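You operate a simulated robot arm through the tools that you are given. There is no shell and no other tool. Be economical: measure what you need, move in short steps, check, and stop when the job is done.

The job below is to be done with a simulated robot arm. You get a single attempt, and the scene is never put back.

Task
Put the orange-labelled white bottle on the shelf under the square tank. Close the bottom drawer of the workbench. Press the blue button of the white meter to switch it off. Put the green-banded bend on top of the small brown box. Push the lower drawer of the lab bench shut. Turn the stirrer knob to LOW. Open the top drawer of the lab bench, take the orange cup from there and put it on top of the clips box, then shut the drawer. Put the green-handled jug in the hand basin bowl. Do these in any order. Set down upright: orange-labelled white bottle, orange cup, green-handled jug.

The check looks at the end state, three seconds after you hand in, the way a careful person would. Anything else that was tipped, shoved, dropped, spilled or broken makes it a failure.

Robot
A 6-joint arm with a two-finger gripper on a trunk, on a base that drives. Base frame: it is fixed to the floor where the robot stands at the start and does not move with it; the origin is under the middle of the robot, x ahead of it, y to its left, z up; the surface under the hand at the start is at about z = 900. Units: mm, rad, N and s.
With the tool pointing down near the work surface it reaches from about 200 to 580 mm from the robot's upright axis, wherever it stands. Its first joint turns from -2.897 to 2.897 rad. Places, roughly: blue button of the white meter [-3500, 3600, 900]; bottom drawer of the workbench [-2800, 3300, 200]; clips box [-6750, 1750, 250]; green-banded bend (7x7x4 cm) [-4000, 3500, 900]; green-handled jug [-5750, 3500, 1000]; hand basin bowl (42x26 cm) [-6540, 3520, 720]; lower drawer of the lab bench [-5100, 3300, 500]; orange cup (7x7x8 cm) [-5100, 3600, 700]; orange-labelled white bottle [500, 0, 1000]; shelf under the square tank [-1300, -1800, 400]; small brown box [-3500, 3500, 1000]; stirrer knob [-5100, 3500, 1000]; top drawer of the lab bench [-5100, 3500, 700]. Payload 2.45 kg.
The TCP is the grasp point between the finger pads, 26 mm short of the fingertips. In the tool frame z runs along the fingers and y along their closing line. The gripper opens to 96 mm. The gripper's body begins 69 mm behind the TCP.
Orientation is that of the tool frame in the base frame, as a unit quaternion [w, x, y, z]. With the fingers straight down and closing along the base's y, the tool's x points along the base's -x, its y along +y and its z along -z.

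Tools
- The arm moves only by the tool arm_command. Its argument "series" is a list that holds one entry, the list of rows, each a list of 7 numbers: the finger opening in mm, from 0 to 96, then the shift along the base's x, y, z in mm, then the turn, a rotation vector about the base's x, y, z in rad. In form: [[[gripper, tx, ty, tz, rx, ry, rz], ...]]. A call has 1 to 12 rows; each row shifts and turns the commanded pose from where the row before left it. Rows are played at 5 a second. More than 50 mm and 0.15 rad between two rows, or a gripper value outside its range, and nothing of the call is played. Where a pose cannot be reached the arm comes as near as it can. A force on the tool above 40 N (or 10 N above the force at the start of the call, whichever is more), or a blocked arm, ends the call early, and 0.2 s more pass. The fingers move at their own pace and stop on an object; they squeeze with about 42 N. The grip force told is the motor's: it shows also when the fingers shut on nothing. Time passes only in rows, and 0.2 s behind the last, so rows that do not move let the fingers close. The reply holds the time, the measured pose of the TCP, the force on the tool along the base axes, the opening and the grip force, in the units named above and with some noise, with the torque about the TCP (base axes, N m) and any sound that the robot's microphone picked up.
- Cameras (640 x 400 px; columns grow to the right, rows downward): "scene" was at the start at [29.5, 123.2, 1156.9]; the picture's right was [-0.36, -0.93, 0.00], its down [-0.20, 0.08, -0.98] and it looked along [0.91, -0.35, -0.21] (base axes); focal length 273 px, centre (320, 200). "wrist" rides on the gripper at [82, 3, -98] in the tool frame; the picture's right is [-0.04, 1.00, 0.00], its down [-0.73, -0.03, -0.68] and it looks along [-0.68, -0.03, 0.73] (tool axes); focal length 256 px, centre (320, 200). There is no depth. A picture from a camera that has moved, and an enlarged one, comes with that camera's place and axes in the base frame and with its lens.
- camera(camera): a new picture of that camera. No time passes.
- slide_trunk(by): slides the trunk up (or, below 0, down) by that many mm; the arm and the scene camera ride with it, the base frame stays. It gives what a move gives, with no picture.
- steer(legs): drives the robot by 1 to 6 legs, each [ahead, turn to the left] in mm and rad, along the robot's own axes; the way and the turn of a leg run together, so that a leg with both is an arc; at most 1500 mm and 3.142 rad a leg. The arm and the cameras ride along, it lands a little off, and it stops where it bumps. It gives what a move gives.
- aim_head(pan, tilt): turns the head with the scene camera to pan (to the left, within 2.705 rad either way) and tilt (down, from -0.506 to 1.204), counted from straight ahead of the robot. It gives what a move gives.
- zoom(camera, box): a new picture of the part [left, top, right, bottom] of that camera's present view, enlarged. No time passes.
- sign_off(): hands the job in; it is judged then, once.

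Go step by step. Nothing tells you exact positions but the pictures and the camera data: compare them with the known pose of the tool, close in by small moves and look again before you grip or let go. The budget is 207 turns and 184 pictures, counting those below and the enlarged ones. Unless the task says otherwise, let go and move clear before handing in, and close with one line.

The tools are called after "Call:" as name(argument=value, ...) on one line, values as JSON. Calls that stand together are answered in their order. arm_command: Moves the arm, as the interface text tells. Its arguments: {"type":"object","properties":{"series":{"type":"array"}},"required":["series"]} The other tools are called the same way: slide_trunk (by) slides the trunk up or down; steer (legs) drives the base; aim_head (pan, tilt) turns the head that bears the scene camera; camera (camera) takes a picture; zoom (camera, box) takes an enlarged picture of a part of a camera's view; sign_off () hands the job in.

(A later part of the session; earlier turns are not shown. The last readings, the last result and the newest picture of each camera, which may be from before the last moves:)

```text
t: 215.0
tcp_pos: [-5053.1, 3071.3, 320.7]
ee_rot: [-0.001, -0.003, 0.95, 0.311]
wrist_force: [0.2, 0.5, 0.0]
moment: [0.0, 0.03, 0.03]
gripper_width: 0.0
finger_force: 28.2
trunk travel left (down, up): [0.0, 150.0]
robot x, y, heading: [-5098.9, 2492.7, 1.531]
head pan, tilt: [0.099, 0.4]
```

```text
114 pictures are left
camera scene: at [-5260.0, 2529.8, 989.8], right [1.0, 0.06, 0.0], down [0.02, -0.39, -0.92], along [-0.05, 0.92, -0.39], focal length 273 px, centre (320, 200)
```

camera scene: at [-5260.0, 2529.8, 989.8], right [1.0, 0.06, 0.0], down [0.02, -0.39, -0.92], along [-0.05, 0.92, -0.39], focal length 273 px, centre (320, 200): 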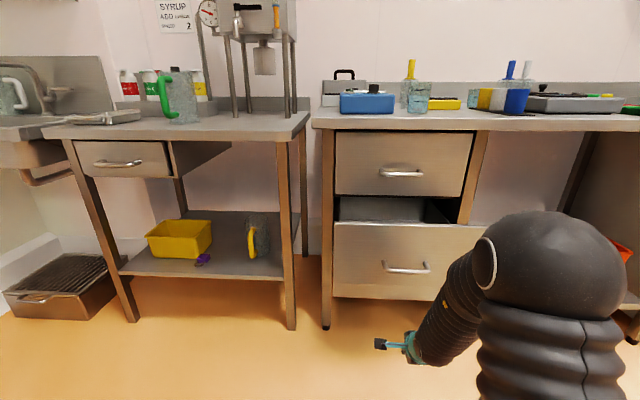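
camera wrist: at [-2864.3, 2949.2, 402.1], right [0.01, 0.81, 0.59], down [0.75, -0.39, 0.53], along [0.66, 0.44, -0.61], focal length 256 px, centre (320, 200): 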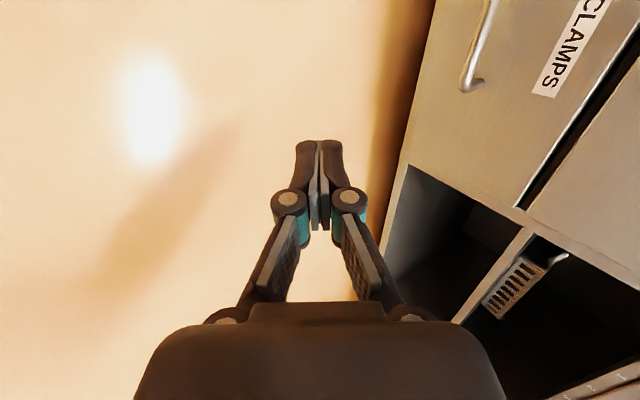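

The lower lab-bench drawer is open, face at about y 3180, z 394–640. I'll raise the tip to z≈570 and push by driving.

Call:
arm_command(series=[[[0, 0, -10, 45, 0, 0, 0], [0, 0, -16, 45, 0, 0, 0], [0, 0, -16, 45, 0, 0, 0], [0, 0, -16, 45, 0, 0, 0], [0, 0, -16, 45, 0, 0, 0], [0, 0, -16, 45, 0, 0, 0]]])

Call:
steer(legs=[[0, 0.04], [180, 0]])

Call:
camera(camera="wrist")

Call:
camera(camera="scene")

```text
t: 216.4
tcp_pos: [-5054.6, 2982.5, 587.5]
ee_rot: [-0.001, -0.003, 0.951, 0.31]
wrist_force: [-0.1, 0.2, 0.1]
moment: [0.03, -0.05, -0.02]
gripper_width: 0.1
finger_force: 28.3
out of reach, approached as far as the arm can: row 2
trunk travel left (down, up): [0.0, 150.0]
robot x, y, heading: [-5095.9, 2495.2, 1.527]
head pan, tilt: [0.099, 0.4]
```

```text
t: 218.3
tcp_pos: [-5074.7, 3164.8, 588.1]
ee_rot: [-0.007, -0.021, 0.95, 0.311]
wrist_force: [-0.6, 0.2, -0.7]
moment: [0.01, -0.02, 0.04]
gripper_width: 0.0
finger_force: 28.9
trunk travel left (down, up): [0.0, 150.0]
robot x, y, heading: [-5095.7, 2669.2, 1.575]
head pan, tilt: [0.099, 0.4]
```

```text
113 pictures are left
camera wrist: at [-5153.5, 3105.1, 669.3], right [0.0, 0.81, 0.59], down [0.75, -0.39, 0.53], along [0.66, 0.44, -0.61], focal length 256 px, centre (320, 200)
```

wrist: 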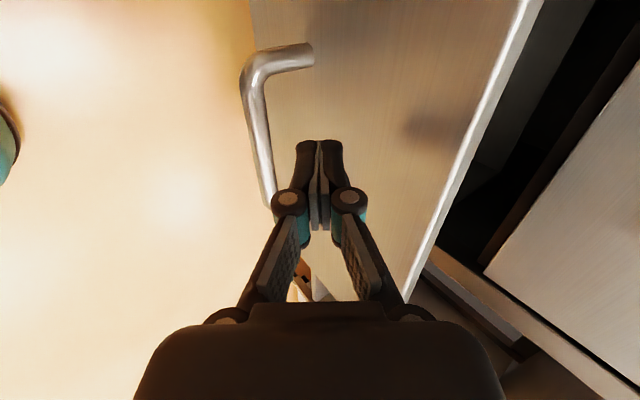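

```text
112 pictures are left
camera scene: at [-5261.1, 2704.7, 989.8], right [1.0, 0.1, 0.0], down [0.04, -0.39, -0.92], along [-0.09, 0.92, -0.39], focal length 273 px, centre (320, 200)
```

scene: 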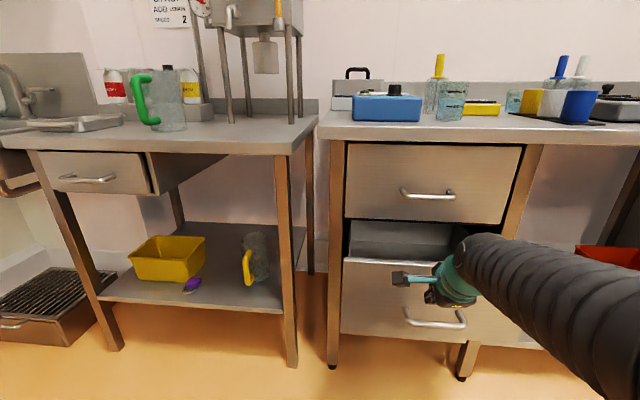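

Tip is close to the face, above the handle. Push on.

Call:
steer(legs=[[120, 0]])

Call:
camera(camera="wrist")

Call:
camera(camera="scene")

```text
t: 219.5
tcp_pos: [-5075.4, 3284.8, 587.2]
ee_rot: [-0.007, -0.023, 0.95, 0.31]
wrist_force: [1.5, 0.4, -0.1]
moment: [-0.05, 0.06, 0.01]
gripper_width: 0.1
finger_force: 28.7
trunk travel left (down, up): [0.0, 150.0]
robot x, y, heading: [-5095.8, 2792.5, 1.57]
head pan, tilt: [0.099, 0.4]
```

```text
111 pictures are left
camera wrist: at [-5154.1, 3224.0, 669.3], right [0.0, 0.81, 0.59], down [0.75, -0.39, 0.53], along [0.66, 0.44, -0.61], focal length 256 px, centre (320, 200)
```

wrist: 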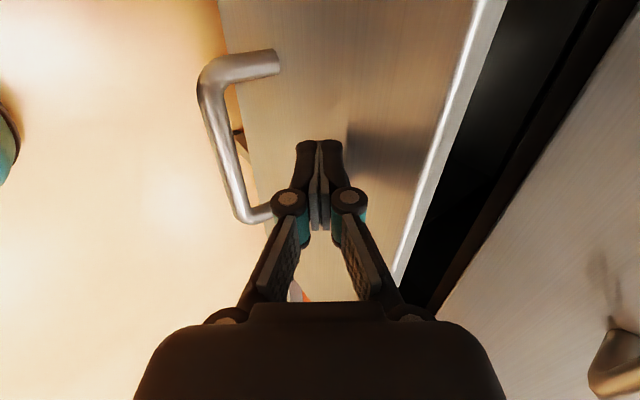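

```text
110 pictures are left
camera scene: at [-5261.1, 2823.4, 989.8], right [1.0, 0.1, 0.0], down [0.04, -0.39, -0.92], along [-0.09, 0.92, -0.39], focal length 273 px, centre (320, 200)
```

scene: 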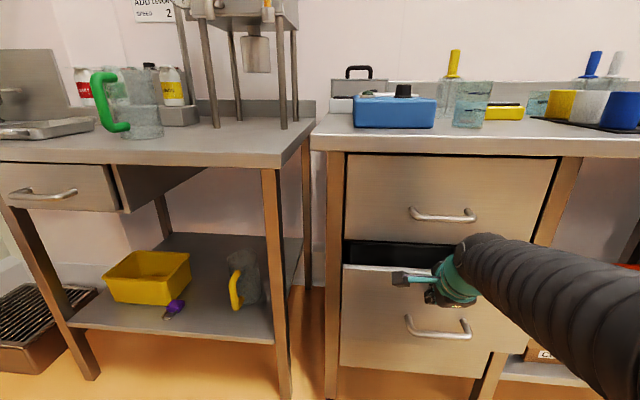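

Call:
steer(legs=[[35, 0]])

Call:
arm_command(series=[[[0, 0, 7, 0, 0, 0, 0], [0, 0, 7, 0, 0, 0, 0], [0, 0, 7, 0, 0, 0, 0], [0, 0, 7, 0, 0, 0, 0], [0, 0, 7, 0, 0, 0, 0], [0, 0, 7, 0, 0, 0, 0], [0, 0, 7, 0, 0, 0, 0]]])

Call:
camera(camera="scene")

```text
t: 220.4
tcp_pos: [-5075.5, 3319.5, 588.0]
ee_rot: [-0.008, -0.023, 0.95, 0.31]
wrist_force: [0.7, 0.2, -0.3]
moment: [-0.01, 0.01, -0.01]
gripper_width: 0.0
finger_force: 28.5
trunk travel left (down, up): [0.0, 150.0]
robot x, y, heading: [-5096.4, 2829.0, 1.57]
head pan, tilt: [0.099, 0.4]
```

```text
t: 222.0
tcp_pos: [-5075.9, 3369.1, 587.8]
ee_rot: [-0.007, -0.023, 0.95, 0.311]
wrist_force: [-0.6, -0.6, -0.7]
moment: [-0.03, 0.01, 0.01]
gripper_width: 0.1
finger_force: 28.3
trunk travel left (down, up): [0.0, 150.0]
robot x, y, heading: [-5092.7, 2828.1, 1.575]
head pan, tilt: [0.099, 0.4]
```

```text
109 pictures are left
camera scene: at [-5261.1, 2858.8, 989.8], right [0.99, 0.1, 0.0], down [0.04, -0.39, -0.92], along [-0.09, 0.92, -0.39], focal length 273 px, centre (320, 200)
```

scene: 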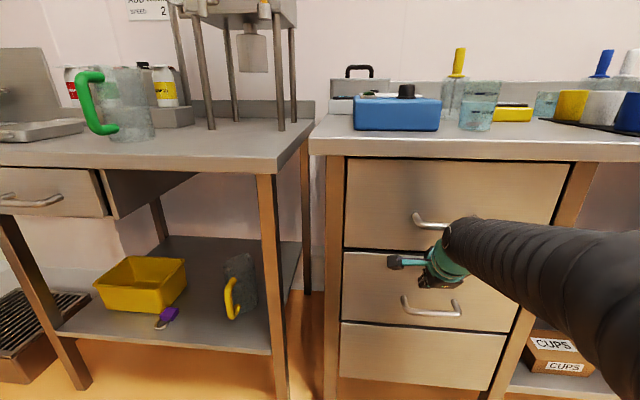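

Call:
arm_command(series=[[[0, 0, 4, 0, 0, 0, 0], [0, 0, 4, 0, 0, 0, 0], [0, 0, 4, 0, 0, 0, 0], [0, 0, 4, 0, 0, 0, 0], [0, 0, 4, 0, 0, 0, 0]]])

Call:
zoom(camera="scene", box=[310, 130, 590, 400])

Call:
camera(camera="wrist")

```text
t: 223.1
tcp_pos: [-5073.9, 3382.0, 588.6]
ee_rot: [-0.009, -0.023, 0.951, 0.307]
wrist_force: [-0.8, -19.7, 9.8]
moment: [0.01, -0.12, -0.18]
gripper_width: 0.1
finger_force: 28.0
trunk travel left (down, up): [0.0, 150.0]
robot x, y, heading: [-5096.4, 2827.8, 1.577]
head pan, tilt: [0.099, 0.4]
stopped in row 5: the force on the tool passed its limit at 48 N (the readings are from after the stop); the commanded pose is now the measured one
```

```text
1.48 times, centred on (450, 265) of scene
camera zoom: at [-5261.1, 2857.3, 990.0], right [0.99, 0.1, 0.0], down [0.04, -0.39, -0.92], along [-0.09, 0.92, -0.39], focal length 405 px, centre (127, 104)
```

zoom: 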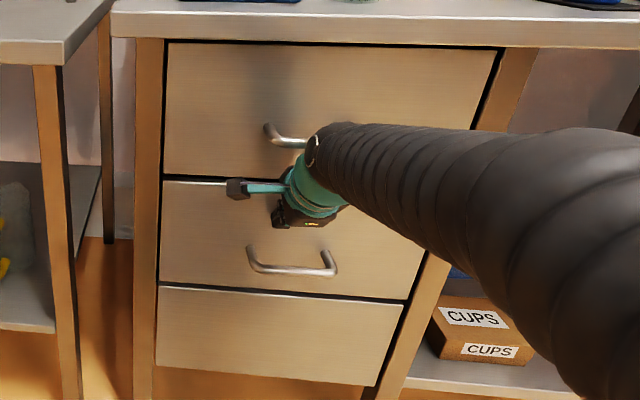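

```text
107 pictures are left
camera wrist: at [-5154.3, 3323.1, 669.5], right [0.0, 0.81, 0.58], down [0.75, -0.39, 0.53], along [0.66, 0.44, -0.61], focal length 256 px, centre (320, 200)
```

wrist: 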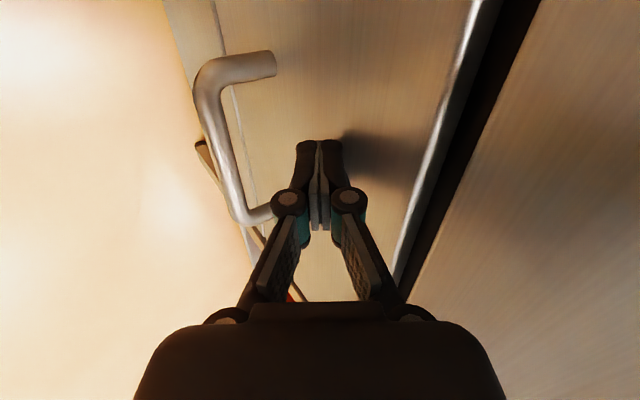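

The lower drawer is flush now. Next the top drawer: its handle bar is at about x −5043, y 3360, z 722. I'll back off, raise, and turn the tool nearly horizontal with the fingers closing vertically.

Call:
steer(legs=[[-230, 0]])

Call:
arm_command(series=[[[30, 0, 0, 30, 0.14, 0, 0], [60, 0, 0, 30, 0.14, 0, 0], [60, 5, 0, 30, 0.14, 0, 0], [60, 5, 0, 20, 0.14, 0, 0], [60, 5, 0, 20, 0.14, 0, 0], [60, 5, 0, 10, 0.1, 0, 0], [60, 5, 0, 0, 0, 0, 0]]])

Call:
camera(camera="wrist")

Call:
camera(camera="scene")

```text
t: 224.9
tcp_pos: [-5075.1, 3148.4, 586.9]
ee_rot: [-0.008, -0.023, 0.951, 0.307]
wrist_force: [0.5, 0.1, -1.0]
moment: [-0.02, 0.03, 0.0]
gripper_width: 0.1
finger_force: 28.1
trunk travel left (down, up): [0.0, 150.0]
robot x, y, heading: [-5094.0, 2592.1, 1.573]
head pan, tilt: [0.099, 0.4]
```

```text
t: 226.5
tcp_pos: [-5061.5, 3148.1, 708.5]
ee_rot: [-0.011, -0.03, 0.79, 0.612]
wrist_force: [0.6, -1.1, -0.6]
moment: [0.01, 0.0, 0.03]
gripper_width: 59.9
finger_force: 0.0
out of reach, approached as far as the arm can: row 4, 5
trunk travel left (down, up): [0.0, 150.0]
robot x, y, heading: [-5096.3, 2595.1, 1.568]
head pan, tilt: [0.099, 0.4]
```

```text
106 pictures are left
camera wrist: at [-5137.0, 3047.5, 734.5], right [0.0, 0.25, 0.97], down [0.77, -0.62, 0.16], along [0.64, 0.74, -0.2], focal length 256 px, centre (320, 200)
```

wrist: 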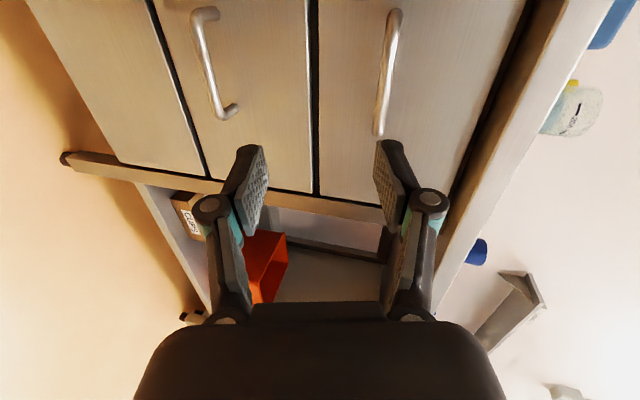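

```text
105 pictures are left
camera scene: at [-5261.2, 2621.8, 989.8], right [1.0, 0.1, 0.0], down [0.04, -0.39, -0.92], along [-0.09, 0.92, -0.39], focal length 273 px, centre (320, 200)
```

scene: 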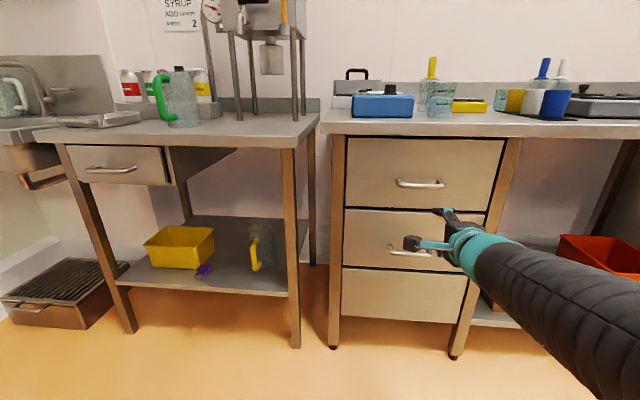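

Handle bar: x −5116…−5001, z ≈728. Raise the TCP to z 732 and drive forward in two steps.

Call:
arm_command(series=[[[60, 2, 0, 12, 0, 0, 0], [60, 2, 0, 12, 0, 0, 0]]])

Call:
steer(legs=[[150, 0]])

Call:
camera(camera="wrist")

Call:
zoom(camera="scene", box=[340, 100, 560, 320])

```text
t: 227.1
tcp_pos: [-5056.1, 3147.0, 731.0]
ee_rot: [-0.01, -0.031, 0.791, 0.612]
wrist_force: [0.2, -0.3, -0.3]
moment: [-0.01, -0.03, 0.0]
gripper_width: 60.0
finger_force: 0.1
trunk travel left (down, up): [0.0, 150.0]
robot x, y, heading: [-5096.5, 2590.9, 1.571]
head pan, tilt: [0.099, 0.4]
```

```text
t: 228.4
tcp_pos: [-5059.0, 3297.5, 731.8]
ee_rot: [-0.012, -0.032, 0.79, 0.612]
wrist_force: [-0.9, 0.9, -0.1]
moment: [-0.01, 0.01, 0.0]
gripper_width: 60.1
finger_force: 0.0
trunk travel left (down, up): [0.0, 150.0]
robot x, y, heading: [-5100.4, 2738.0, 1.57]
head pan, tilt: [0.099, 0.4]
```

```text
104 pictures are left
camera wrist: at [-5134.2, 3196.7, 758.5], right [0.0, 0.25, 0.97], down [0.77, -0.62, 0.16], along [0.64, 0.75, -0.2], focal length 256 px, centre (320, 200)
```

wrist: 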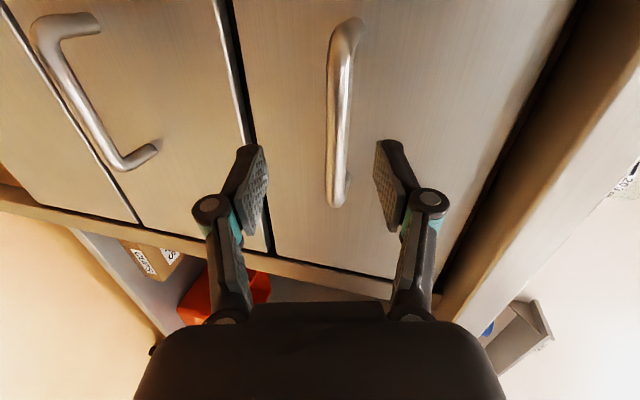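

```text
1.82 times, centred on (450, 210) of scene
camera zoom: at [-5261.2, 2771.1, 989.8], right [0.99, 0.1, 0.0], down [0.04, -0.39, -0.92], along [-0.09, 0.92, -0.39], focal length 497 px, centre (84, 182)
```

zoom: 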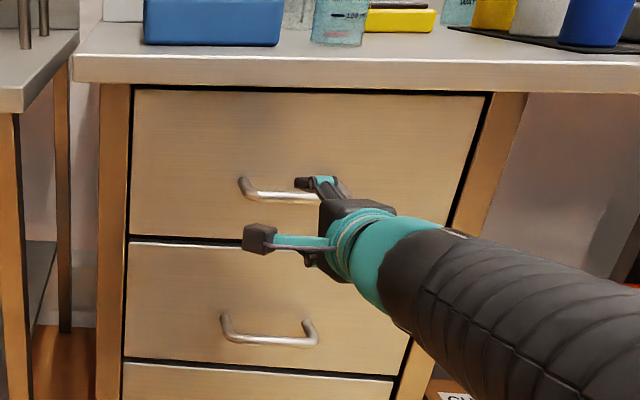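

Bar at y≈3364, z≈728, nicely between the fingers. Advance 55 mm and close.

Call:
arm_command(series=[[[60, 0, 30, 0, 0, 0, 0], [60, 0, 27, 0, 0, 0, 0], [10, 0, 0, 0, 0, 0, 0], [5, 0, 0, 0, 0, 0, 0], [5, 0, 0, 0, 0, 0, 0]]])

Call:
camera(camera="wrist")

```text
t: 229.7
tcp_pos: [-5056.1, 3355.5, 731.0]
ee_rot: [-0.011, -0.032, 0.792, 0.61]
wrist_force: [-1.3, -6.7, -20.8]
moment: [-0.14, 0.19, -0.33]
gripper_width: 19.6
finger_force: 11.0
trunk travel left (down, up): [0.0, 150.0]
robot x, y, heading: [-5094.8, 2739.2, 1.575]
head pan, tilt: [0.099, 0.4]
```

```text
102 pictures are left
camera wrist: at [-5132.2, 3255.1, 758.1], right [0.0, 0.26, 0.97], down [0.77, -0.62, 0.16], along [0.64, 0.74, -0.2], focal length 256 px, centre (320, 200)
```

wrist: 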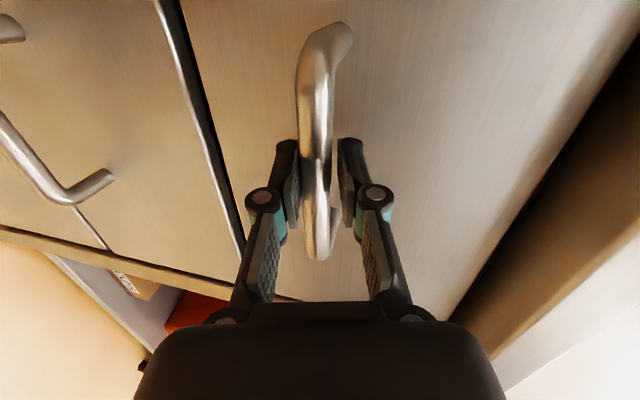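

Call:
arm_command(series=[[[5, 0, 0, -2, 0, 0, 0], [5, 0, 0, -2, 0, 0, 0], [5, 0, 0, 0, 0, 0, 0]]])

Call:
steer(legs=[[-120, 0]])

Call:
camera(camera="scene")

```text
t: 230.4
tcp_pos: [-5055.7, 3355.8, 729.0]
ee_rot: [-0.012, -0.03, 0.79, 0.612]
wrist_force: [7.3, 2.7, -8.3]
moment: [-0.1, 0.9, -0.63]
gripper_width: 15.5
finger_force: 41.0
trunk travel left (down, up): [0.0, 150.0]
robot x, y, heading: [-5098.4, 2741.4, 1.572]
head pan, tilt: [0.099, 0.4]
```

```text
t: 231.7
tcp_pos: [-5056.8, 3234.8, 729.9]
ee_rot: [-0.011, -0.031, 0.79, 0.612]
wrist_force: [12.4, 0.2, 2.0]
moment: [0.0, 0.89, -0.6]
gripper_width: 15.3
finger_force: 41.5
trunk travel left (down, up): [0.0, 150.0]
robot x, y, heading: [-5095.0, 2618.8, 1.569]
head pan, tilt: [0.099, 0.4]
```

```text
101 pictures are left
camera scene: at [-5260.4, 2650.6, 990.0], right [0.99, 0.1, 0.0], down [0.04, -0.39, -0.92], along [-0.09, 0.92, -0.39], focal length 273 px, centre (320, 200)
```

scene: 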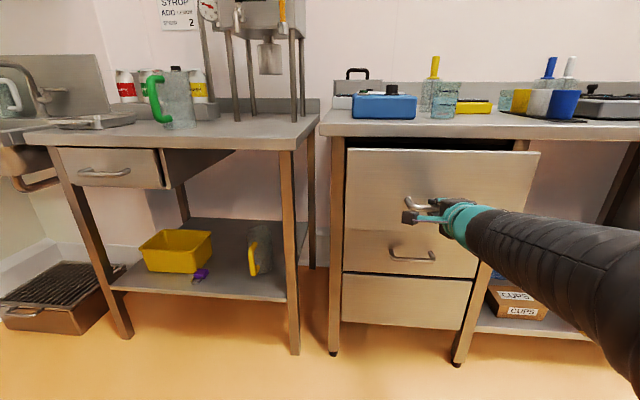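

The drawer follows. Pull further.

Call:
steer(legs=[[-150, 0]])

Call:
camera(camera="scene")

```text
t: 233.1
tcp_pos: [-5055.7, 3083.6, 729.2]
ee_rot: [-0.012, -0.031, 0.79, 0.612]
wrist_force: [26.6, -1.1, 3.7]
moment: [-0.05, 0.86, -0.94]
gripper_width: 15.3
finger_force: 41.4
trunk travel left (down, up): [0.0, 150.0]
robot x, y, heading: [-5097.7, 2466.8, 1.57]
head pan, tilt: [0.099, 0.4]
```

```text
100 pictures are left
camera scene: at [-5259.6, 2499.8, 990.1], right [0.99, 0.1, 0.0], down [0.04, -0.39, -0.92], along [-0.09, 0.92, -0.39], focal length 273 px, centre (320, 200)
```

scene: 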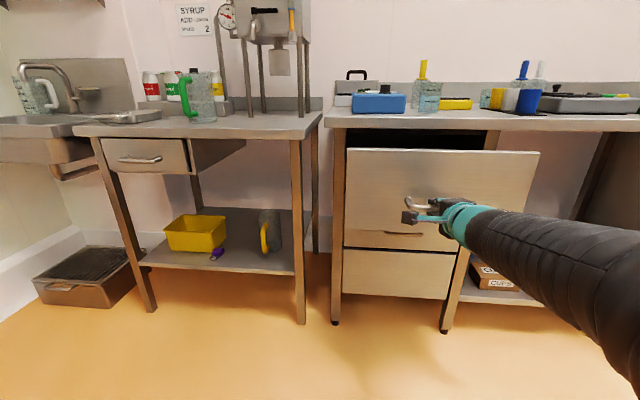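

Open by 270 mm. Release the handle, back off, raise, and look inside.

Call:
arm_command(series=[[[40, 0, 0, 0, 0, 0, 0], [60, 0, 0, 0, 0, 0, 0], [60, 0, -20, 0, 0, 0, 0], [60, 0, -30, 0, 0, 0, 0], [60, 0, -30, 10, 0, 0, 0]]])

Call:
slide_trunk(by=150)

Call:
aim_head(pan=-0.1, tilt=0.55)

Call:
camera(camera="scene")

Call:
camera(camera="wrist")

```text
t: 234.3
tcp_pos: [-5056.9, 3003.1, 737.1]
ee_rot: [-0.011, -0.031, 0.79, 0.612]
wrist_force: [0.1, 0.7, -0.1]
moment: [-0.03, 0.0, -0.02]
gripper_width: 59.9
finger_force: 0.0
trunk travel left (down, up): [0.0, 150.0]
robot x, y, heading: [-5096.1, 2467.1, 1.57]
head pan, tilt: [0.099, 0.4]
```

```text
t: 236.0
tcp_pos: [-5055.3, 3003.1, 888.2]
ee_rot: [-0.011, -0.032, 0.79, 0.612]
wrist_force: [-0.7, -0.3, 0.4]
moment: [0.0, -0.03, -0.01]
gripper_width: 60.2
finger_force: 0.0
trunk travel left (down, up): [-150.0, 0.0]
robot x, y, heading: [-5096.1, 2465.6, 1.569]
head pan, tilt: [0.099, 0.4]
```

```text
t: 236.7
tcp_pos: [-5055.7, 3004.1, 889.4]
ee_rot: [-0.011, -0.032, 0.79, 0.612]
wrist_force: [-1.1, -0.1, 0.2]
moment: [0.0, -0.01, 0.0]
gripper_width: 60.1
finger_force: 0.0
trunk travel left (down, up): [-150.0, 0.0]
robot x, y, heading: [-5092.4, 2470.0, 1.574]
head pan, tilt: [-0.099, 0.55]
```

```text
99 pictures are left
camera scene: at [-5242.8, 2497.2, 1126.1], right [1.0, -0.1, 0.0], down [-0.05, -0.52, -0.85], along [0.08, 0.85, -0.52], focal length 273 px, centre (320, 200)
```

scene: 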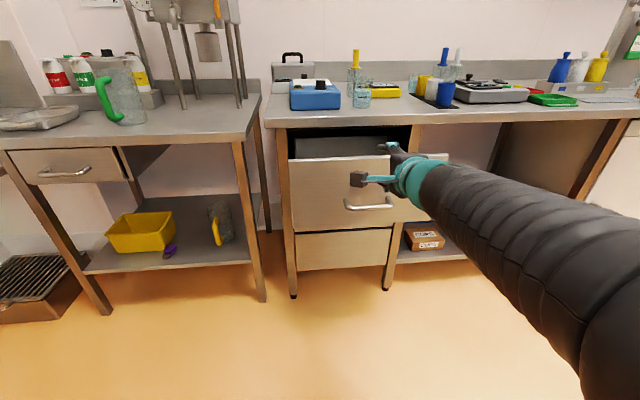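

```text
98 pictures are left
camera wrist: at [-5132.9, 2902.5, 914.9], right [0.0, 0.25, 0.97], down [0.77, -0.62, 0.16], along [0.64, 0.75, -0.2], focal length 256 px, centre (320, 200)
```

wrist: 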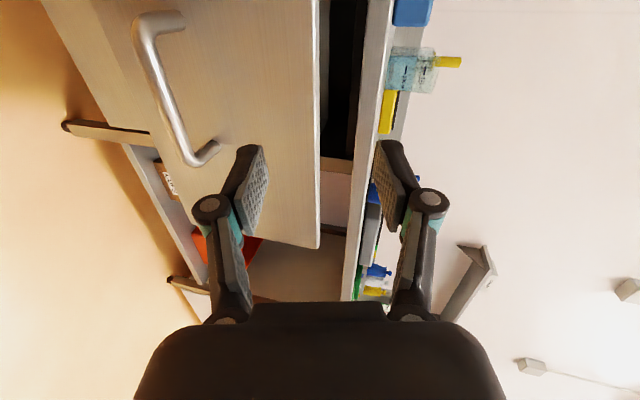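

The cup isn't visible from this angle. I'll swing the tool to point down above the open drawer and look in with the wrist camera.

Call:
arm_command(series=[[[96, 0, 0, 25, -0.14, 0, 0], [96, 0, 0, 25, -0.14, 0, 0], [96, 0, 5, 20, -0.14, 0, 0], [96, 0, 15, 20, -0.14, 0, 0], [96, 0, 20, 10, -0.14, 0, 0], [96, 0, 20, 10, -0.14, 0, 0], [96, 0, 20, 0, -0.14, 0, 0], [96, 0, 20, 0, -0.14, 0, 0], [96, 0, 20, 0, -0.14, 0, 0]]])

Call:
camera(camera="wrist")

Call:
camera(camera="scene")

```text
t: 238.7
tcp_pos: [-5058.8, 3092.9, 958.0]
ee_rot: [-0.027, -0.019, 0.999, 0.03]
wrist_force: [0.3, -1.6, 0.4]
moment: [0.02, 0.01, 0.01]
gripper_width: 95.9
finger_force: 0.0
out of reach, approached as far as the arm can: row 9
trunk travel left (down, up): [-150.0, 0.0]
robot x, y, heading: [-5097.4, 2466.6, 1.566]
head pan, tilt: [-0.099, 0.55]
```

```text
97 pictures are left
camera wrist: at [-5136.3, 3085.9, 1060.0], right [0.0, 1.0, 0.06], down [0.77, -0.04, 0.64], along [0.64, 0.04, -0.77], focal length 256 px, centre (320, 200)
```

wrist: 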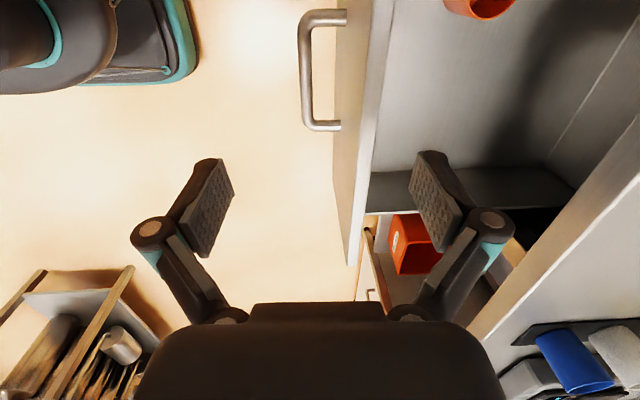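

```text
96 pictures are left
camera scene: at [-5242.7, 2497.1, 1126.1], right [1.0, -0.1, 0.0], down [-0.05, -0.52, -0.85], along [0.08, 0.85, -0.52], focal length 273 px, centre (320, 200)
```

scene: 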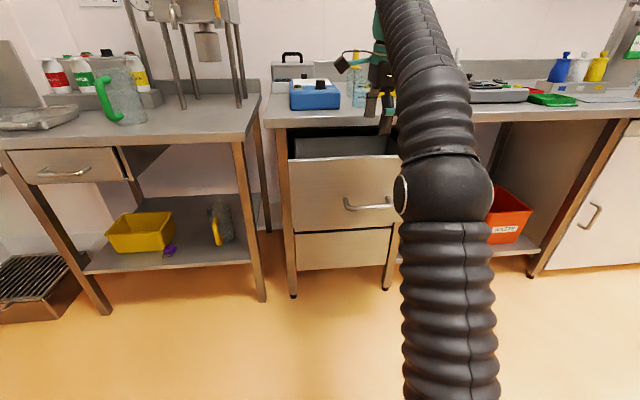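

The orange cup is in the drawer near (−5125, 3245). I'll retract the arm, drive closer, and position above the cup.

Call:
arm_command(series=[[[96, -12, -40, 10, 0, 0, 0], [96, -12, -40, 10, 0, 0, 0], [96, -12, -40, 10, 0, 0, 0], [96, -12, -10, 0, 0, 0, 0], [96, -12, 0, 0, 0, 0, 0]]])

Call:
steer(legs=[[250, 0]])

Call:
camera(camera="wrist")

Call:
camera(camera="scene")

```text
t: 239.9
tcp_pos: [-5120.9, 2963.6, 987.3]
ee_rot: [-0.027, -0.017, 0.999, 0.029]
wrist_force: [-0.7, -0.5, 0.3]
moment: [0.02, 0.03, 0.0]
gripper_width: 95.9
finger_force: 0.1
trunk travel left (down, up): [-150.0, 0.0]
robot x, y, heading: [-5096.0, 2465.9, 1.573]
head pan, tilt: [-0.099, 0.55]
```

```text
t: 241.8
tcp_pos: [-5121.8, 3210.7, 988.8]
ee_rot: [-0.027, -0.021, 0.999, 0.029]
wrist_force: [0.4, 0.3, -0.7]
moment: [-0.02, 0.01, 0.02]
gripper_width: 96.0
finger_force: 0.0
trunk travel left (down, up): [-150.0, 0.0]
robot x, y, heading: [-5092.2, 2718.7, 1.574]
head pan, tilt: [-0.099, 0.55]
```

```text
95 pictures are left
camera wrist: at [-5199.3, 3204.0, 1090.6], right [0.0, 1.0, 0.06], down [0.77, -0.04, 0.64], along [0.64, 0.04, -0.77], focal length 256 px, centre (320, 200)
```

wrist: 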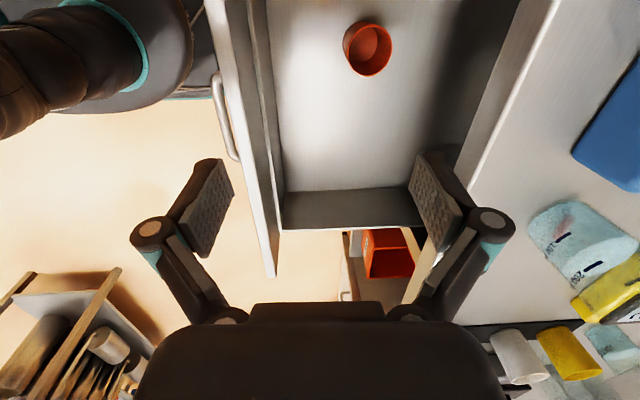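

```text
94 pictures are left
camera scene: at [-5243.5, 2744.4, 1126.1], right [1.0, -0.09, 0.0], down [-0.05, -0.52, -0.85], along [0.08, 0.85, -0.52], focal length 273 px, centre (320, 200)
```

scene: 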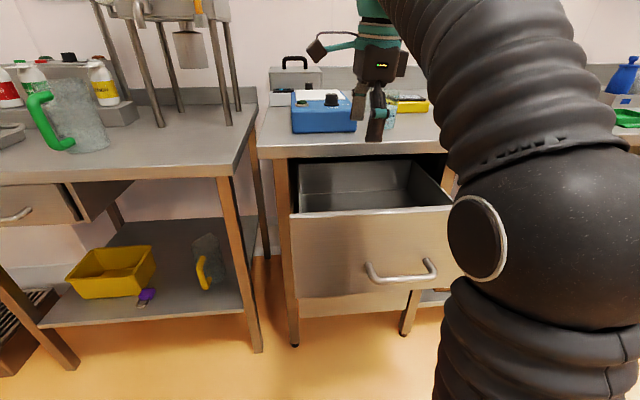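

Cup at about (−5142, 3282), rim z≈735; countertop front edge y≈3375 so there's clearance. Move over it and lower.

Call:
steer(legs=[[35, 0]])

Call:
arm_command(series=[[[96, -10, 18, -5, 0, 0, 0], [96, -10, 18, -5, 0, 0, 0]]])

Call:
slide_trunk(by=-110)

Call:
camera(camera="wrist")

Call:
camera(camera="scene")

```text
t: 242.6
tcp_pos: [-5122.7, 3246.4, 988.0]
ee_rot: [-0.026, -0.021, 0.999, 0.029]
wrist_force: [-0.5, -0.4, -0.6]
moment: [-0.01, 0.0, 0.0]
gripper_width: 95.9
finger_force: 0.0
trunk travel left (down, up): [-150.0, 0.0]
robot x, y, heading: [-5098.8, 2755.4, 1.575]
head pan, tilt: [-0.099, 0.55]
```

```text
t: 243.2
tcp_pos: [-5144.1, 3282.4, 979.0]
ee_rot: [-0.028, -0.02, 0.999, 0.03]
wrist_force: [-0.1, -0.8, -0.7]
moment: [0.1, -0.01, -0.02]
gripper_width: 95.9
finger_force: 0.0
trunk travel left (down, up): [-150.0, 0.0]
robot x, y, heading: [-5098.0, 2752.7, 1.575]
head pan, tilt: [-0.099, 0.55]
```

```text
t: 244.6
tcp_pos: [-5143.0, 3283.2, 869.9]
ee_rot: [-0.028, -0.021, 0.999, 0.03]
wrist_force: [-0.4, 0.9, 0.0]
moment: [0.03, -0.01, -0.03]
gripper_width: 96.2
finger_force: 0.0
trunk travel left (down, up): [-40.0, 110.0]
robot x, y, heading: [-5095.7, 2753.0, 1.579]
head pan, tilt: [-0.099, 0.55]
```

```text
93 pictures are left
camera wrist: at [-5219.4, 3275.5, 971.9], right [0.0, 1.0, 0.06], down [0.77, -0.04, 0.64], along [0.64, 0.04, -0.77], focal length 256 px, centre (320, 200)
```

wrist: 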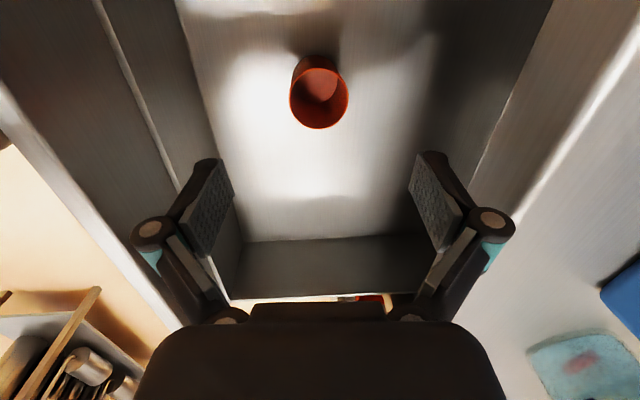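

```text
92 pictures are left
camera scene: at [-5243.7, 2779.9, 1016.1], right [1.0, -0.09, 0.0], down [-0.05, -0.52, -0.85], along [0.08, 0.85, -0.52], focal length 273 px, centre (320, 200)
```

scene: 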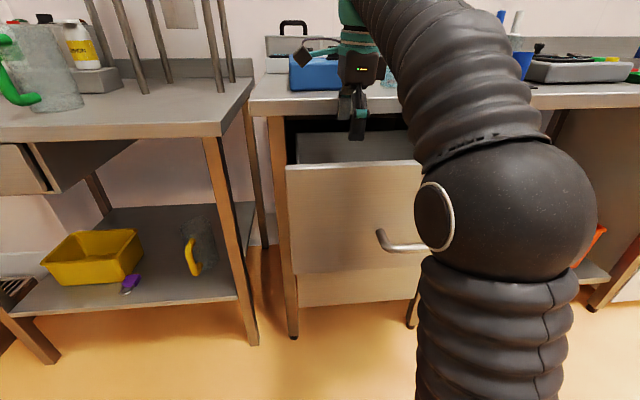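

Triangulated cup rim: (−5134, 3290, 700). Adjust and descend.

Call:
slide_trunk(by=-40)

Call:
arm_command(series=[[[96, 9, 7, -25, 0.04, 0, 0], [96, 0, 0, -35, 0, 0, 0], [96, 0, 0, -35, 0, 0, 0]]])

Call:
camera(camera="wrist")

```text
t: 245.5
tcp_pos: [-5143.0, 3283.2, 829.3]
ee_rot: [-0.027, -0.022, 0.999, 0.03]
wrist_force: [-0.3, -0.5, -0.3]
moment: [0.02, -0.01, 0.01]
gripper_width: 95.8
finger_force: 0.0
trunk travel left (down, up): [0.0, 150.0]
robot x, y, heading: [-5098.2, 2753.0, 1.577]
head pan, tilt: [-0.099, 0.55]
```

```text
t: 246.3
tcp_pos: [-5134.0, 3288.3, 734.0]
ee_rot: [-0.026, -0.022, 0.998, 0.05]
wrist_force: [0.2, -0.1, 0.0]
moment: [-0.02, 0.01, -0.03]
gripper_width: 95.8
finger_force: 0.0
trunk travel left (down, up): [0.0, 150.0]
robot x, y, heading: [-5095.5, 2752.2, 1.572]
head pan, tilt: [-0.099, 0.55]
```

```text
91 pictures are left
camera wrist: at [-5210.6, 3276.9, 836.6], right [0.0, 1.0, 0.1], down [0.77, -0.06, 0.63], along [0.64, 0.08, -0.77], focal length 256 px, centre (320, 200)
```

wrist: 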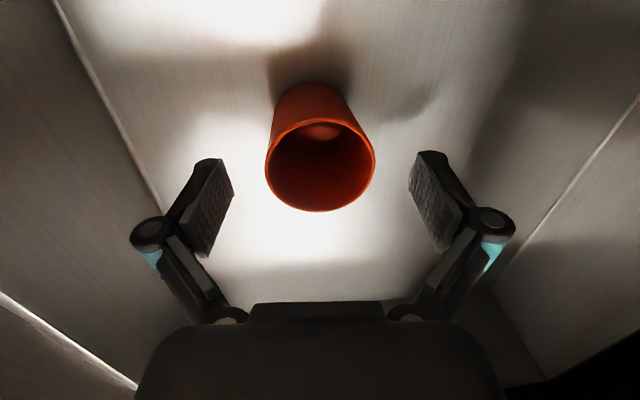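

Centred; the tool needs levelling by 0.1 rad. Then descend to grasp height and close.

Call:
arm_command(series=[[[96, 5, 2, 0, -0.1, 0, 0], [96, 0, 0, -30, 0, 0, 0], [96, 0, 0, -30, 0, 0, 0], [70, 0, 0, 0, 0, 0, 0], [30, 0, 0, 0, 0, 0, 0], [30, 0, 0, 0, 0, 0, 0], [30, 0, 0, 0, 0, 0, 0]]])

Call:
camera(camera="wrist")

```text
t: 247.9
tcp_pos: [-5130.6, 3289.6, 678.1]
ee_rot: [-0.027, -0.02, 0.999, 0.001]
wrist_force: [0.6, 2.1, 21.9]
moment: [-0.17, 0.02, 0.02]
gripper_width: 63.5
finger_force: 41.7
trunk travel left (down, up): [0.0, 150.0]
robot x, y, heading: [-5096.9, 2754.8, 1.574]
head pan, tilt: [-0.099, 0.55]
```

```text
90 pictures are left
camera wrist: at [-5206.2, 3287.8, 780.2], right [0.0, 1.0, 0.0], down [0.77, 0.0, 0.64], along [0.64, 0.0, -0.77], focal length 256 px, centre (320, 200)
```

wrist: 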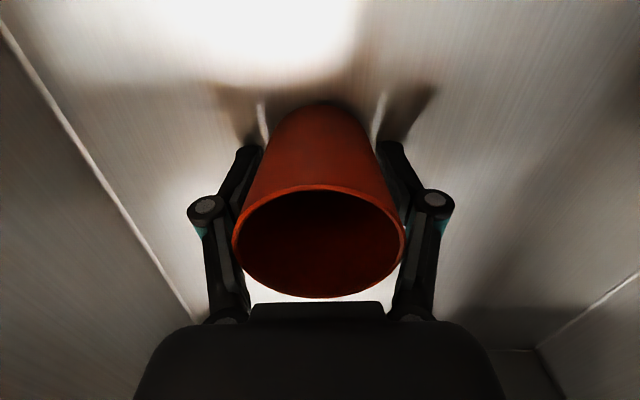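

Cup gripped (63.5 mm). Lift it out straight up.

Call:
arm_command(series=[[[30, 0, 0, 5, 0, 0, 0], [30, 0, 0, 20, 0, 0, 0], [30, 0, 0, 30, 0, 0, 0], [30, 0, 0, 35, 0, 0, 0], [30, 0, 0, 35, 0, 0, 0]]])

Call:
slide_trunk(by=150)

Call:
camera(camera="wrist")

Call:
camera(camera="scene")

```text
t: 249.1
tcp_pos: [-5129.9, 3292.3, 799.5]
ee_rot: [-0.028, -0.019, 0.999, -0.002]
wrist_force: [-0.3, -0.5, -0.3]
moment: [0.0, 0.0, -0.01]
gripper_width: 62.4
finger_force: 42.1
trunk travel left (down, up): [0.0, 150.0]
robot x, y, heading: [-5098.1, 2754.4, 1.576]
head pan, tilt: [-0.099, 0.55]
```

```text
t: 250.8
tcp_pos: [-5130.1, 3292.9, 949.4]
ee_rot: [-0.028, -0.02, 0.999, 0.0]
wrist_force: [0.2, -0.5, -0.6]
moment: [0.0, 0.01, -0.01]
gripper_width: 61.5
finger_force: 42.2
trunk travel left (down, up): [-150.0, 0.0]
robot x, y, heading: [-5096.4, 2749.7, 1.575]
head pan, tilt: [-0.099, 0.55]
```

```text
89 pictures are left
camera wrist: at [-5205.8, 3291.2, 1051.8], right [0.0, 1.0, 0.0], down [0.77, 0.0, 0.64], along [0.64, 0.0, -0.77], focal length 256 px, centre (320, 200)
```

wrist: 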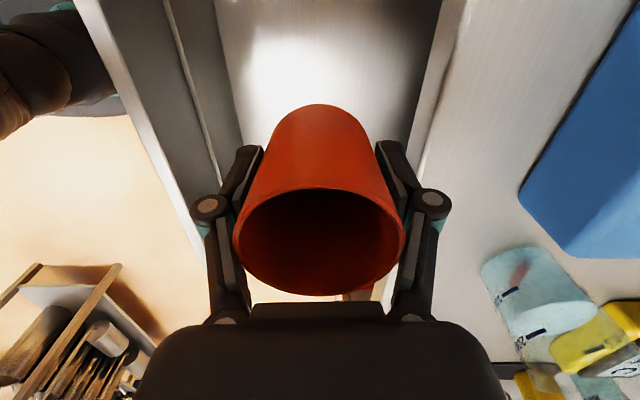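

```text
88 pictures are left
camera scene: at [-5243.7, 2779.9, 1126.1], right [1.0, -0.09, 0.0], down [-0.05, -0.52, -0.85], along [0.08, 0.85, -0.52], focal length 273 px, centre (320, 200)
```

scene: 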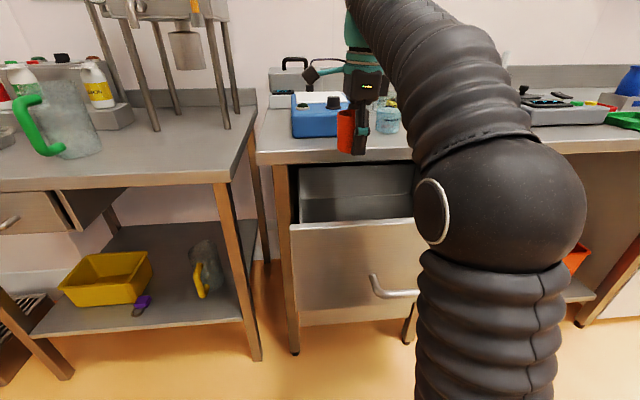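

Cup is out and held. Back away and look toward the clips box on the west wall.

Call:
steer(legs=[[-320, 0], [0, 1.571]])

Call:
aim_head(pan=0.3, tilt=0.3)

Call:
camera(camera="scene")

```text
t: 256.8
tcp_pos: [-5635.9, 2402.3, 949.2]
ee_rot: [0.02, 0.719, -0.694, 0.02]
wrist_force: [0.0, -0.5, 0.5]
moment: [0.02, -0.01, 0.01]
gripper_width: 59.7
finger_force: 42.4
trunk travel left (down, up): [-150.0, 0.0]
robot x, y, heading: [-5096.7, 2435.0, -3.135]
head pan, tilt: [-0.099, 0.55]
```

```text
t: 257.6
tcp_pos: [-5635.4, 2402.1, 949.6]
ee_rot: [0.02, 0.72, -0.694, 0.02]
wrist_force: [1.3, -0.1, -0.6]
moment: [0.01, -0.01, 0.02]
gripper_width: 59.6
finger_force: 42.0
trunk travel left (down, up): [-150.0, 0.0]
robot x, y, heading: [-5094.9, 2432.1, -3.137]
head pan, tilt: [0.3, 0.3]
```

```text
87 pictures are left
camera scene: at [-5122.5, 2245.8, 1149.0], right [-0.3, 0.96, 0.0], down [0.28, 0.09, -0.96], along [-0.91, -0.28, -0.3], focal length 273 px, centre (320, 200)
```

scene: 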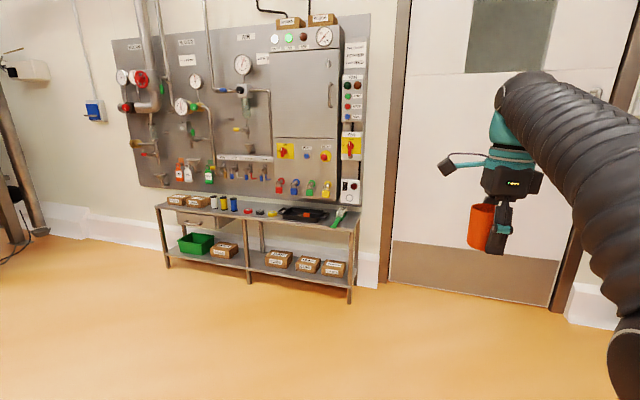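

The grip width is creeping as the tapered cup slides; I'll check it and read the box labels.

Call:
camera(camera="wrist")

Call:
zoom(camera="scene", box=[150, 180, 390, 310])

Call:
zoom(camera="scene", box=[430, 140, 560, 270])

```text
86 pictures are left
camera wrist: at [-5637.0, 2324.3, 1051.9], right [-1.0, 0.0, 0.0], down [0.0, 0.77, 0.64], along [0.0, 0.64, -0.77], focal length 256 px, centre (320, 200)
```

wrist: 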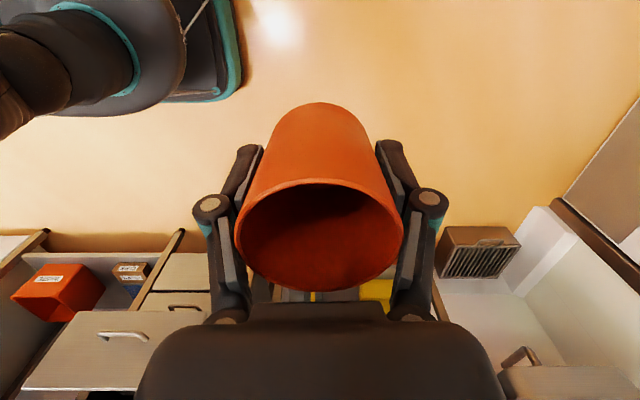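

```text
2.67 times, centred on (270, 245) of scene
camera zoom: at [-5122.5, 2245.8, 1149.0], right [-0.3, 0.96, 0.0], down [0.28, 0.09, -0.96], along [-0.91, -0.28, -0.3], focal length 729 px, centre (453, 80)
```

zoom: 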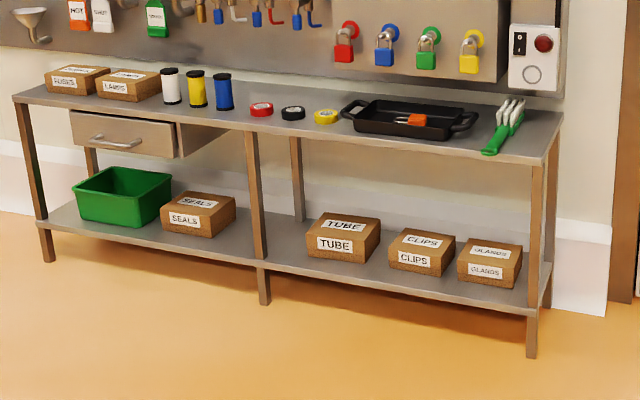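

```text
3.08 times, centred on (495, 205) of scene
camera zoom: at [-5122.5, 2245.8, 1149.0], right [-0.3, 0.96, 0.0], down [0.28, 0.09, -0.96], along [-0.91, -0.28, -0.3], focal length 841 px, centre (-218, 185)
```

zoom: 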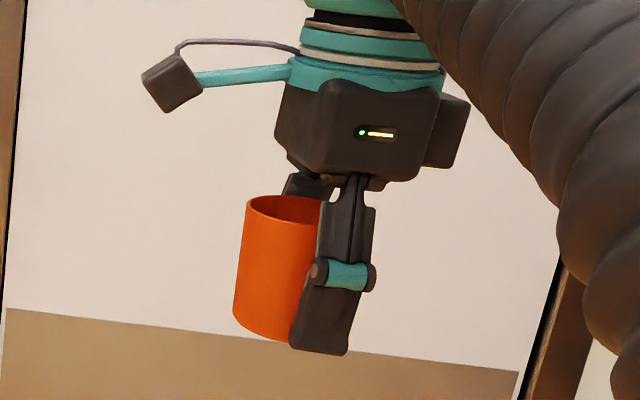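

The cup sits off-centre in the fingers (about 15 mm toward the camera side) and is being squeezed out. I'll test whether a higher opening command lowers the squeeze.

Call:
arm_command(series=[[[57, 0, 0, 0, 0, 0, 0]]])

```text
t: 258.0
tcp_pos: [-5636.1, 2400.9, 948.8]
ee_rot: [0.019, 0.719, -0.694, 0.02]
wrist_force: [0.8, 0.4, 0.2]
moment: [0.01, -0.04, -0.05]
gripper_width: 59.2
finger_force: 42.2
trunk travel left (down, up): [-150.0, 0.0]
robot x, y, heading: [-5095.9, 2433.3, -3.138]
head pan, tilt: [0.3, 0.3]
```

Force stays at 42 N. I'll put the cup back in the open drawer and re-grip it centred.

Call:
steer(legs=[[0, -1.571], [315, 0]])

Call:
slide_trunk(by=-150)

Call:
camera(camera="wrist")

```text
t: 263.9
tcp_pos: [-5141.6, 3289.6, 949.0]
ee_rot: [-0.027, -0.028, 0.999, 0.0]
wrist_force: [-0.2, -0.4, 0.1]
moment: [-0.03, 0.01, 0.01]
gripper_width: 58.9
finger_force: 41.6
trunk travel left (down, up): [-150.0, 0.0]
robot x, y, heading: [-5103.1, 2751.4, 1.592]
head pan, tilt: [0.3, 0.3]
```

```text
t: 265.7
tcp_pos: [-5140.1, 3290.6, 799.5]
ee_rot: [-0.028, -0.028, 0.999, -0.001]
wrist_force: [-0.6, -0.2, -0.1]
moment: [-0.03, 0.01, 0.03]
gripper_width: 58.5
finger_force: 42.2
trunk travel left (down, up): [0.0, 150.0]
robot x, y, heading: [-5098.9, 2751.9, 1.587]
head pan, tilt: [0.3, 0.3]
```

```text
83 pictures are left
camera wrist: at [-5217.5, 3288.0, 901.9], right [-0.02, 1.0, 0.0], down [0.77, 0.01, 0.64], along [0.64, 0.01, -0.77], focal length 256 px, centre (320, 200)
```

wrist: 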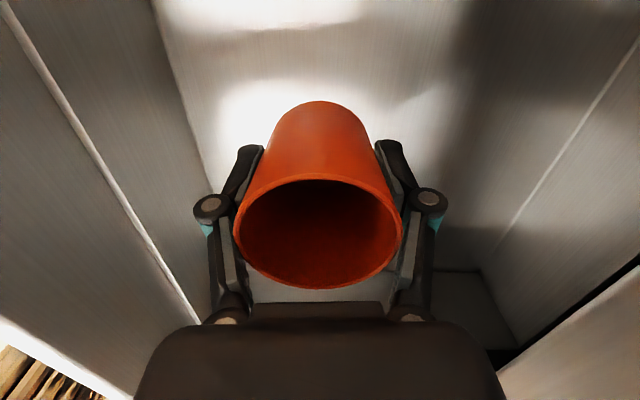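

Comparing pictures, the cup is actually slipping straight down very slowly (its top is narrower), so it is safe for a while. But the clips box sits under a low table, so the cup must be re-gripped with a tilted tool; I'll set it down on the free front of the neighbouring bench at z 900 and re-grip there.

Call:
slide_trunk(by=150)

Call:
steer(legs=[[-320, 0], [0, 1.57], [440, 0], [0, -1.57]])

Call:
aim_head(pan=0.0, tilt=0.45)

Call:
camera(camera="scene")

```text
t: 267.4
tcp_pos: [-5141.3, 3290.7, 948.2]
ee_rot: [-0.028, -0.028, 0.999, -0.001]
wrist_force: [0.1, 0.1, -0.2]
moment: [0.03, 0.01, 0.01]
gripper_width: 58.8
finger_force: 41.9
trunk travel left (down, up): [-150.0, 0.0]
robot x, y, heading: [-5101.2, 2751.1, 1.59]
head pan, tilt: [0.3, 0.3]
```

```text
t: 279.5
tcp_pos: [-5569.5, 2965.2, 949.1]
ee_rot: [-0.027, -0.023, 0.999, -0.001]
wrist_force: [0.0, 0.4, 0.7]
moment: [0.0, 0.01, -0.02]
gripper_width: 58.7
finger_force: 42.2
trunk travel left (down, up): [-150.0, 0.0]
robot x, y, heading: [-5537.1, 2427.8, 1.585]
head pan, tilt: [0.3, 0.3]
```

```text
t: 280.3
tcp_pos: [-5569.4, 2964.2, 948.6]
ee_rot: [-0.028, -0.023, 0.999, -0.001]
wrist_force: [0.2, 0.5, -0.4]
moment: [-0.02, 0.01, 0.01]
gripper_width: 58.8
finger_force: 41.9
trunk travel left (down, up): [-150.0, 0.0]
robot x, y, heading: [-5536.2, 2426.7, 1.579]
head pan, tilt: [0.0, 0.45]
```

```text
82 pictures are left
camera scene: at [-5689.3, 2454.5, 1135.2], right [1.0, 0.01, 0.0], down [0.01, -0.43, -0.9], along [-0.01, 0.9, -0.43], focal length 273 px, centre (320, 200)
```

scene: 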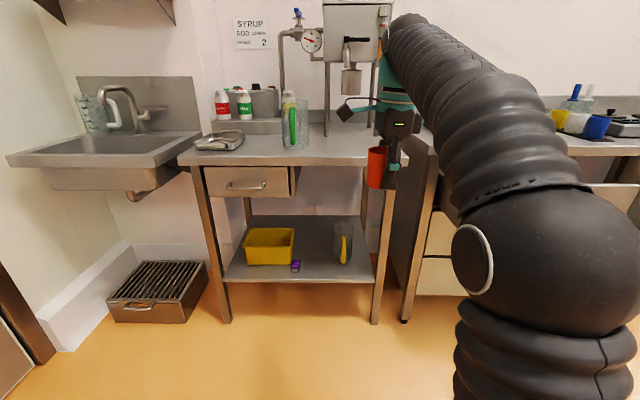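

The width is now stable at 58.8. There's free bench front near (−5570, 3450). Raise, retract, and drive in.

Call:
arm_command(series=[[[30, 0, -20, 15, 0, 0, 0], [30, 0, -20, 15, 0, 0, 0], [30, 0, -20, 15, 0, 0, 0]]])

Call:
steer(legs=[[550, 0]])

Call:
camera(camera="scene")

Call:
camera(camera="wrist")

```text
t: 281.1
tcp_pos: [-5570.1, 2904.6, 994.3]
ee_rot: [-0.028, -0.022, 0.999, -0.002]
wrist_force: [-0.1, 0.9, 0.2]
moment: [-0.04, 0.03, -0.03]
gripper_width: 58.7
finger_force: 41.7
trunk travel left (down, up): [-150.0, 0.0]
robot x, y, heading: [-5532.6, 2424.3, 1.576]
head pan, tilt: [0.0, 0.45]
```

```text
t: 284.3
tcp_pos: [-5569.9, 3452.7, 995.6]
ee_rot: [-0.027, -0.02, 0.999, 0.0]
wrist_force: [0.6, -0.2, -0.3]
moment: [0.0, 0.02, 0.0]
gripper_width: 58.7
finger_force: 42.1
trunk travel left (down, up): [-150.0, 0.0]
robot x, y, heading: [-5537.6, 2974.7, 1.577]
head pan, tilt: [0.0, 0.45]
```

```text
81 pictures are left
camera scene: at [-5692.6, 3003.6, 1135.1], right [1.0, 0.0, 0.0], down [0.0, -0.44, -0.9], along [0.0, 0.9, -0.44], focal length 273 px, centre (320, 200)
```

scene: 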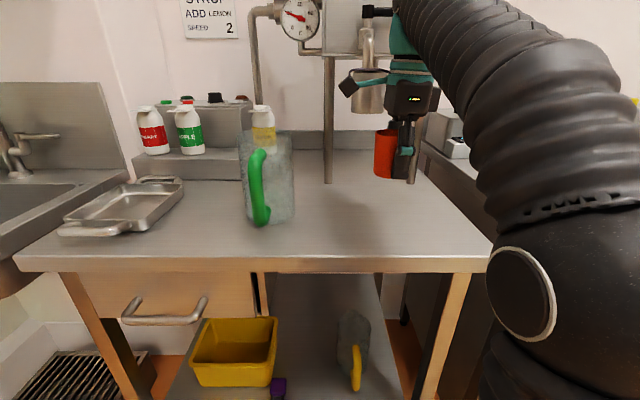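

```text
80 pictures are left
camera wrist: at [-5645.1, 3451.8, 1097.6], right [0.0, 1.0, 0.0], down [0.77, 0.0, 0.64], along [0.64, 0.0, -0.77], focal length 256 px, centre (320, 200)
```

wrist: 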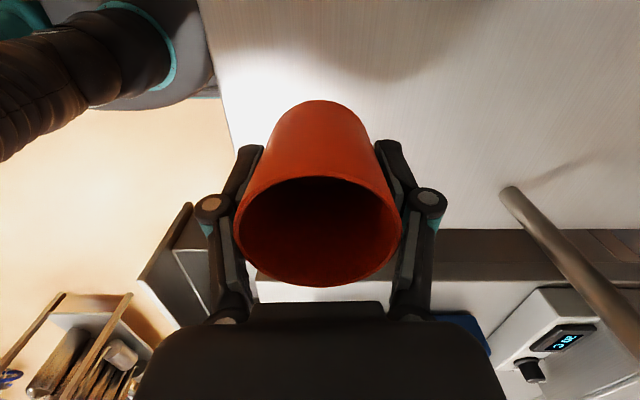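

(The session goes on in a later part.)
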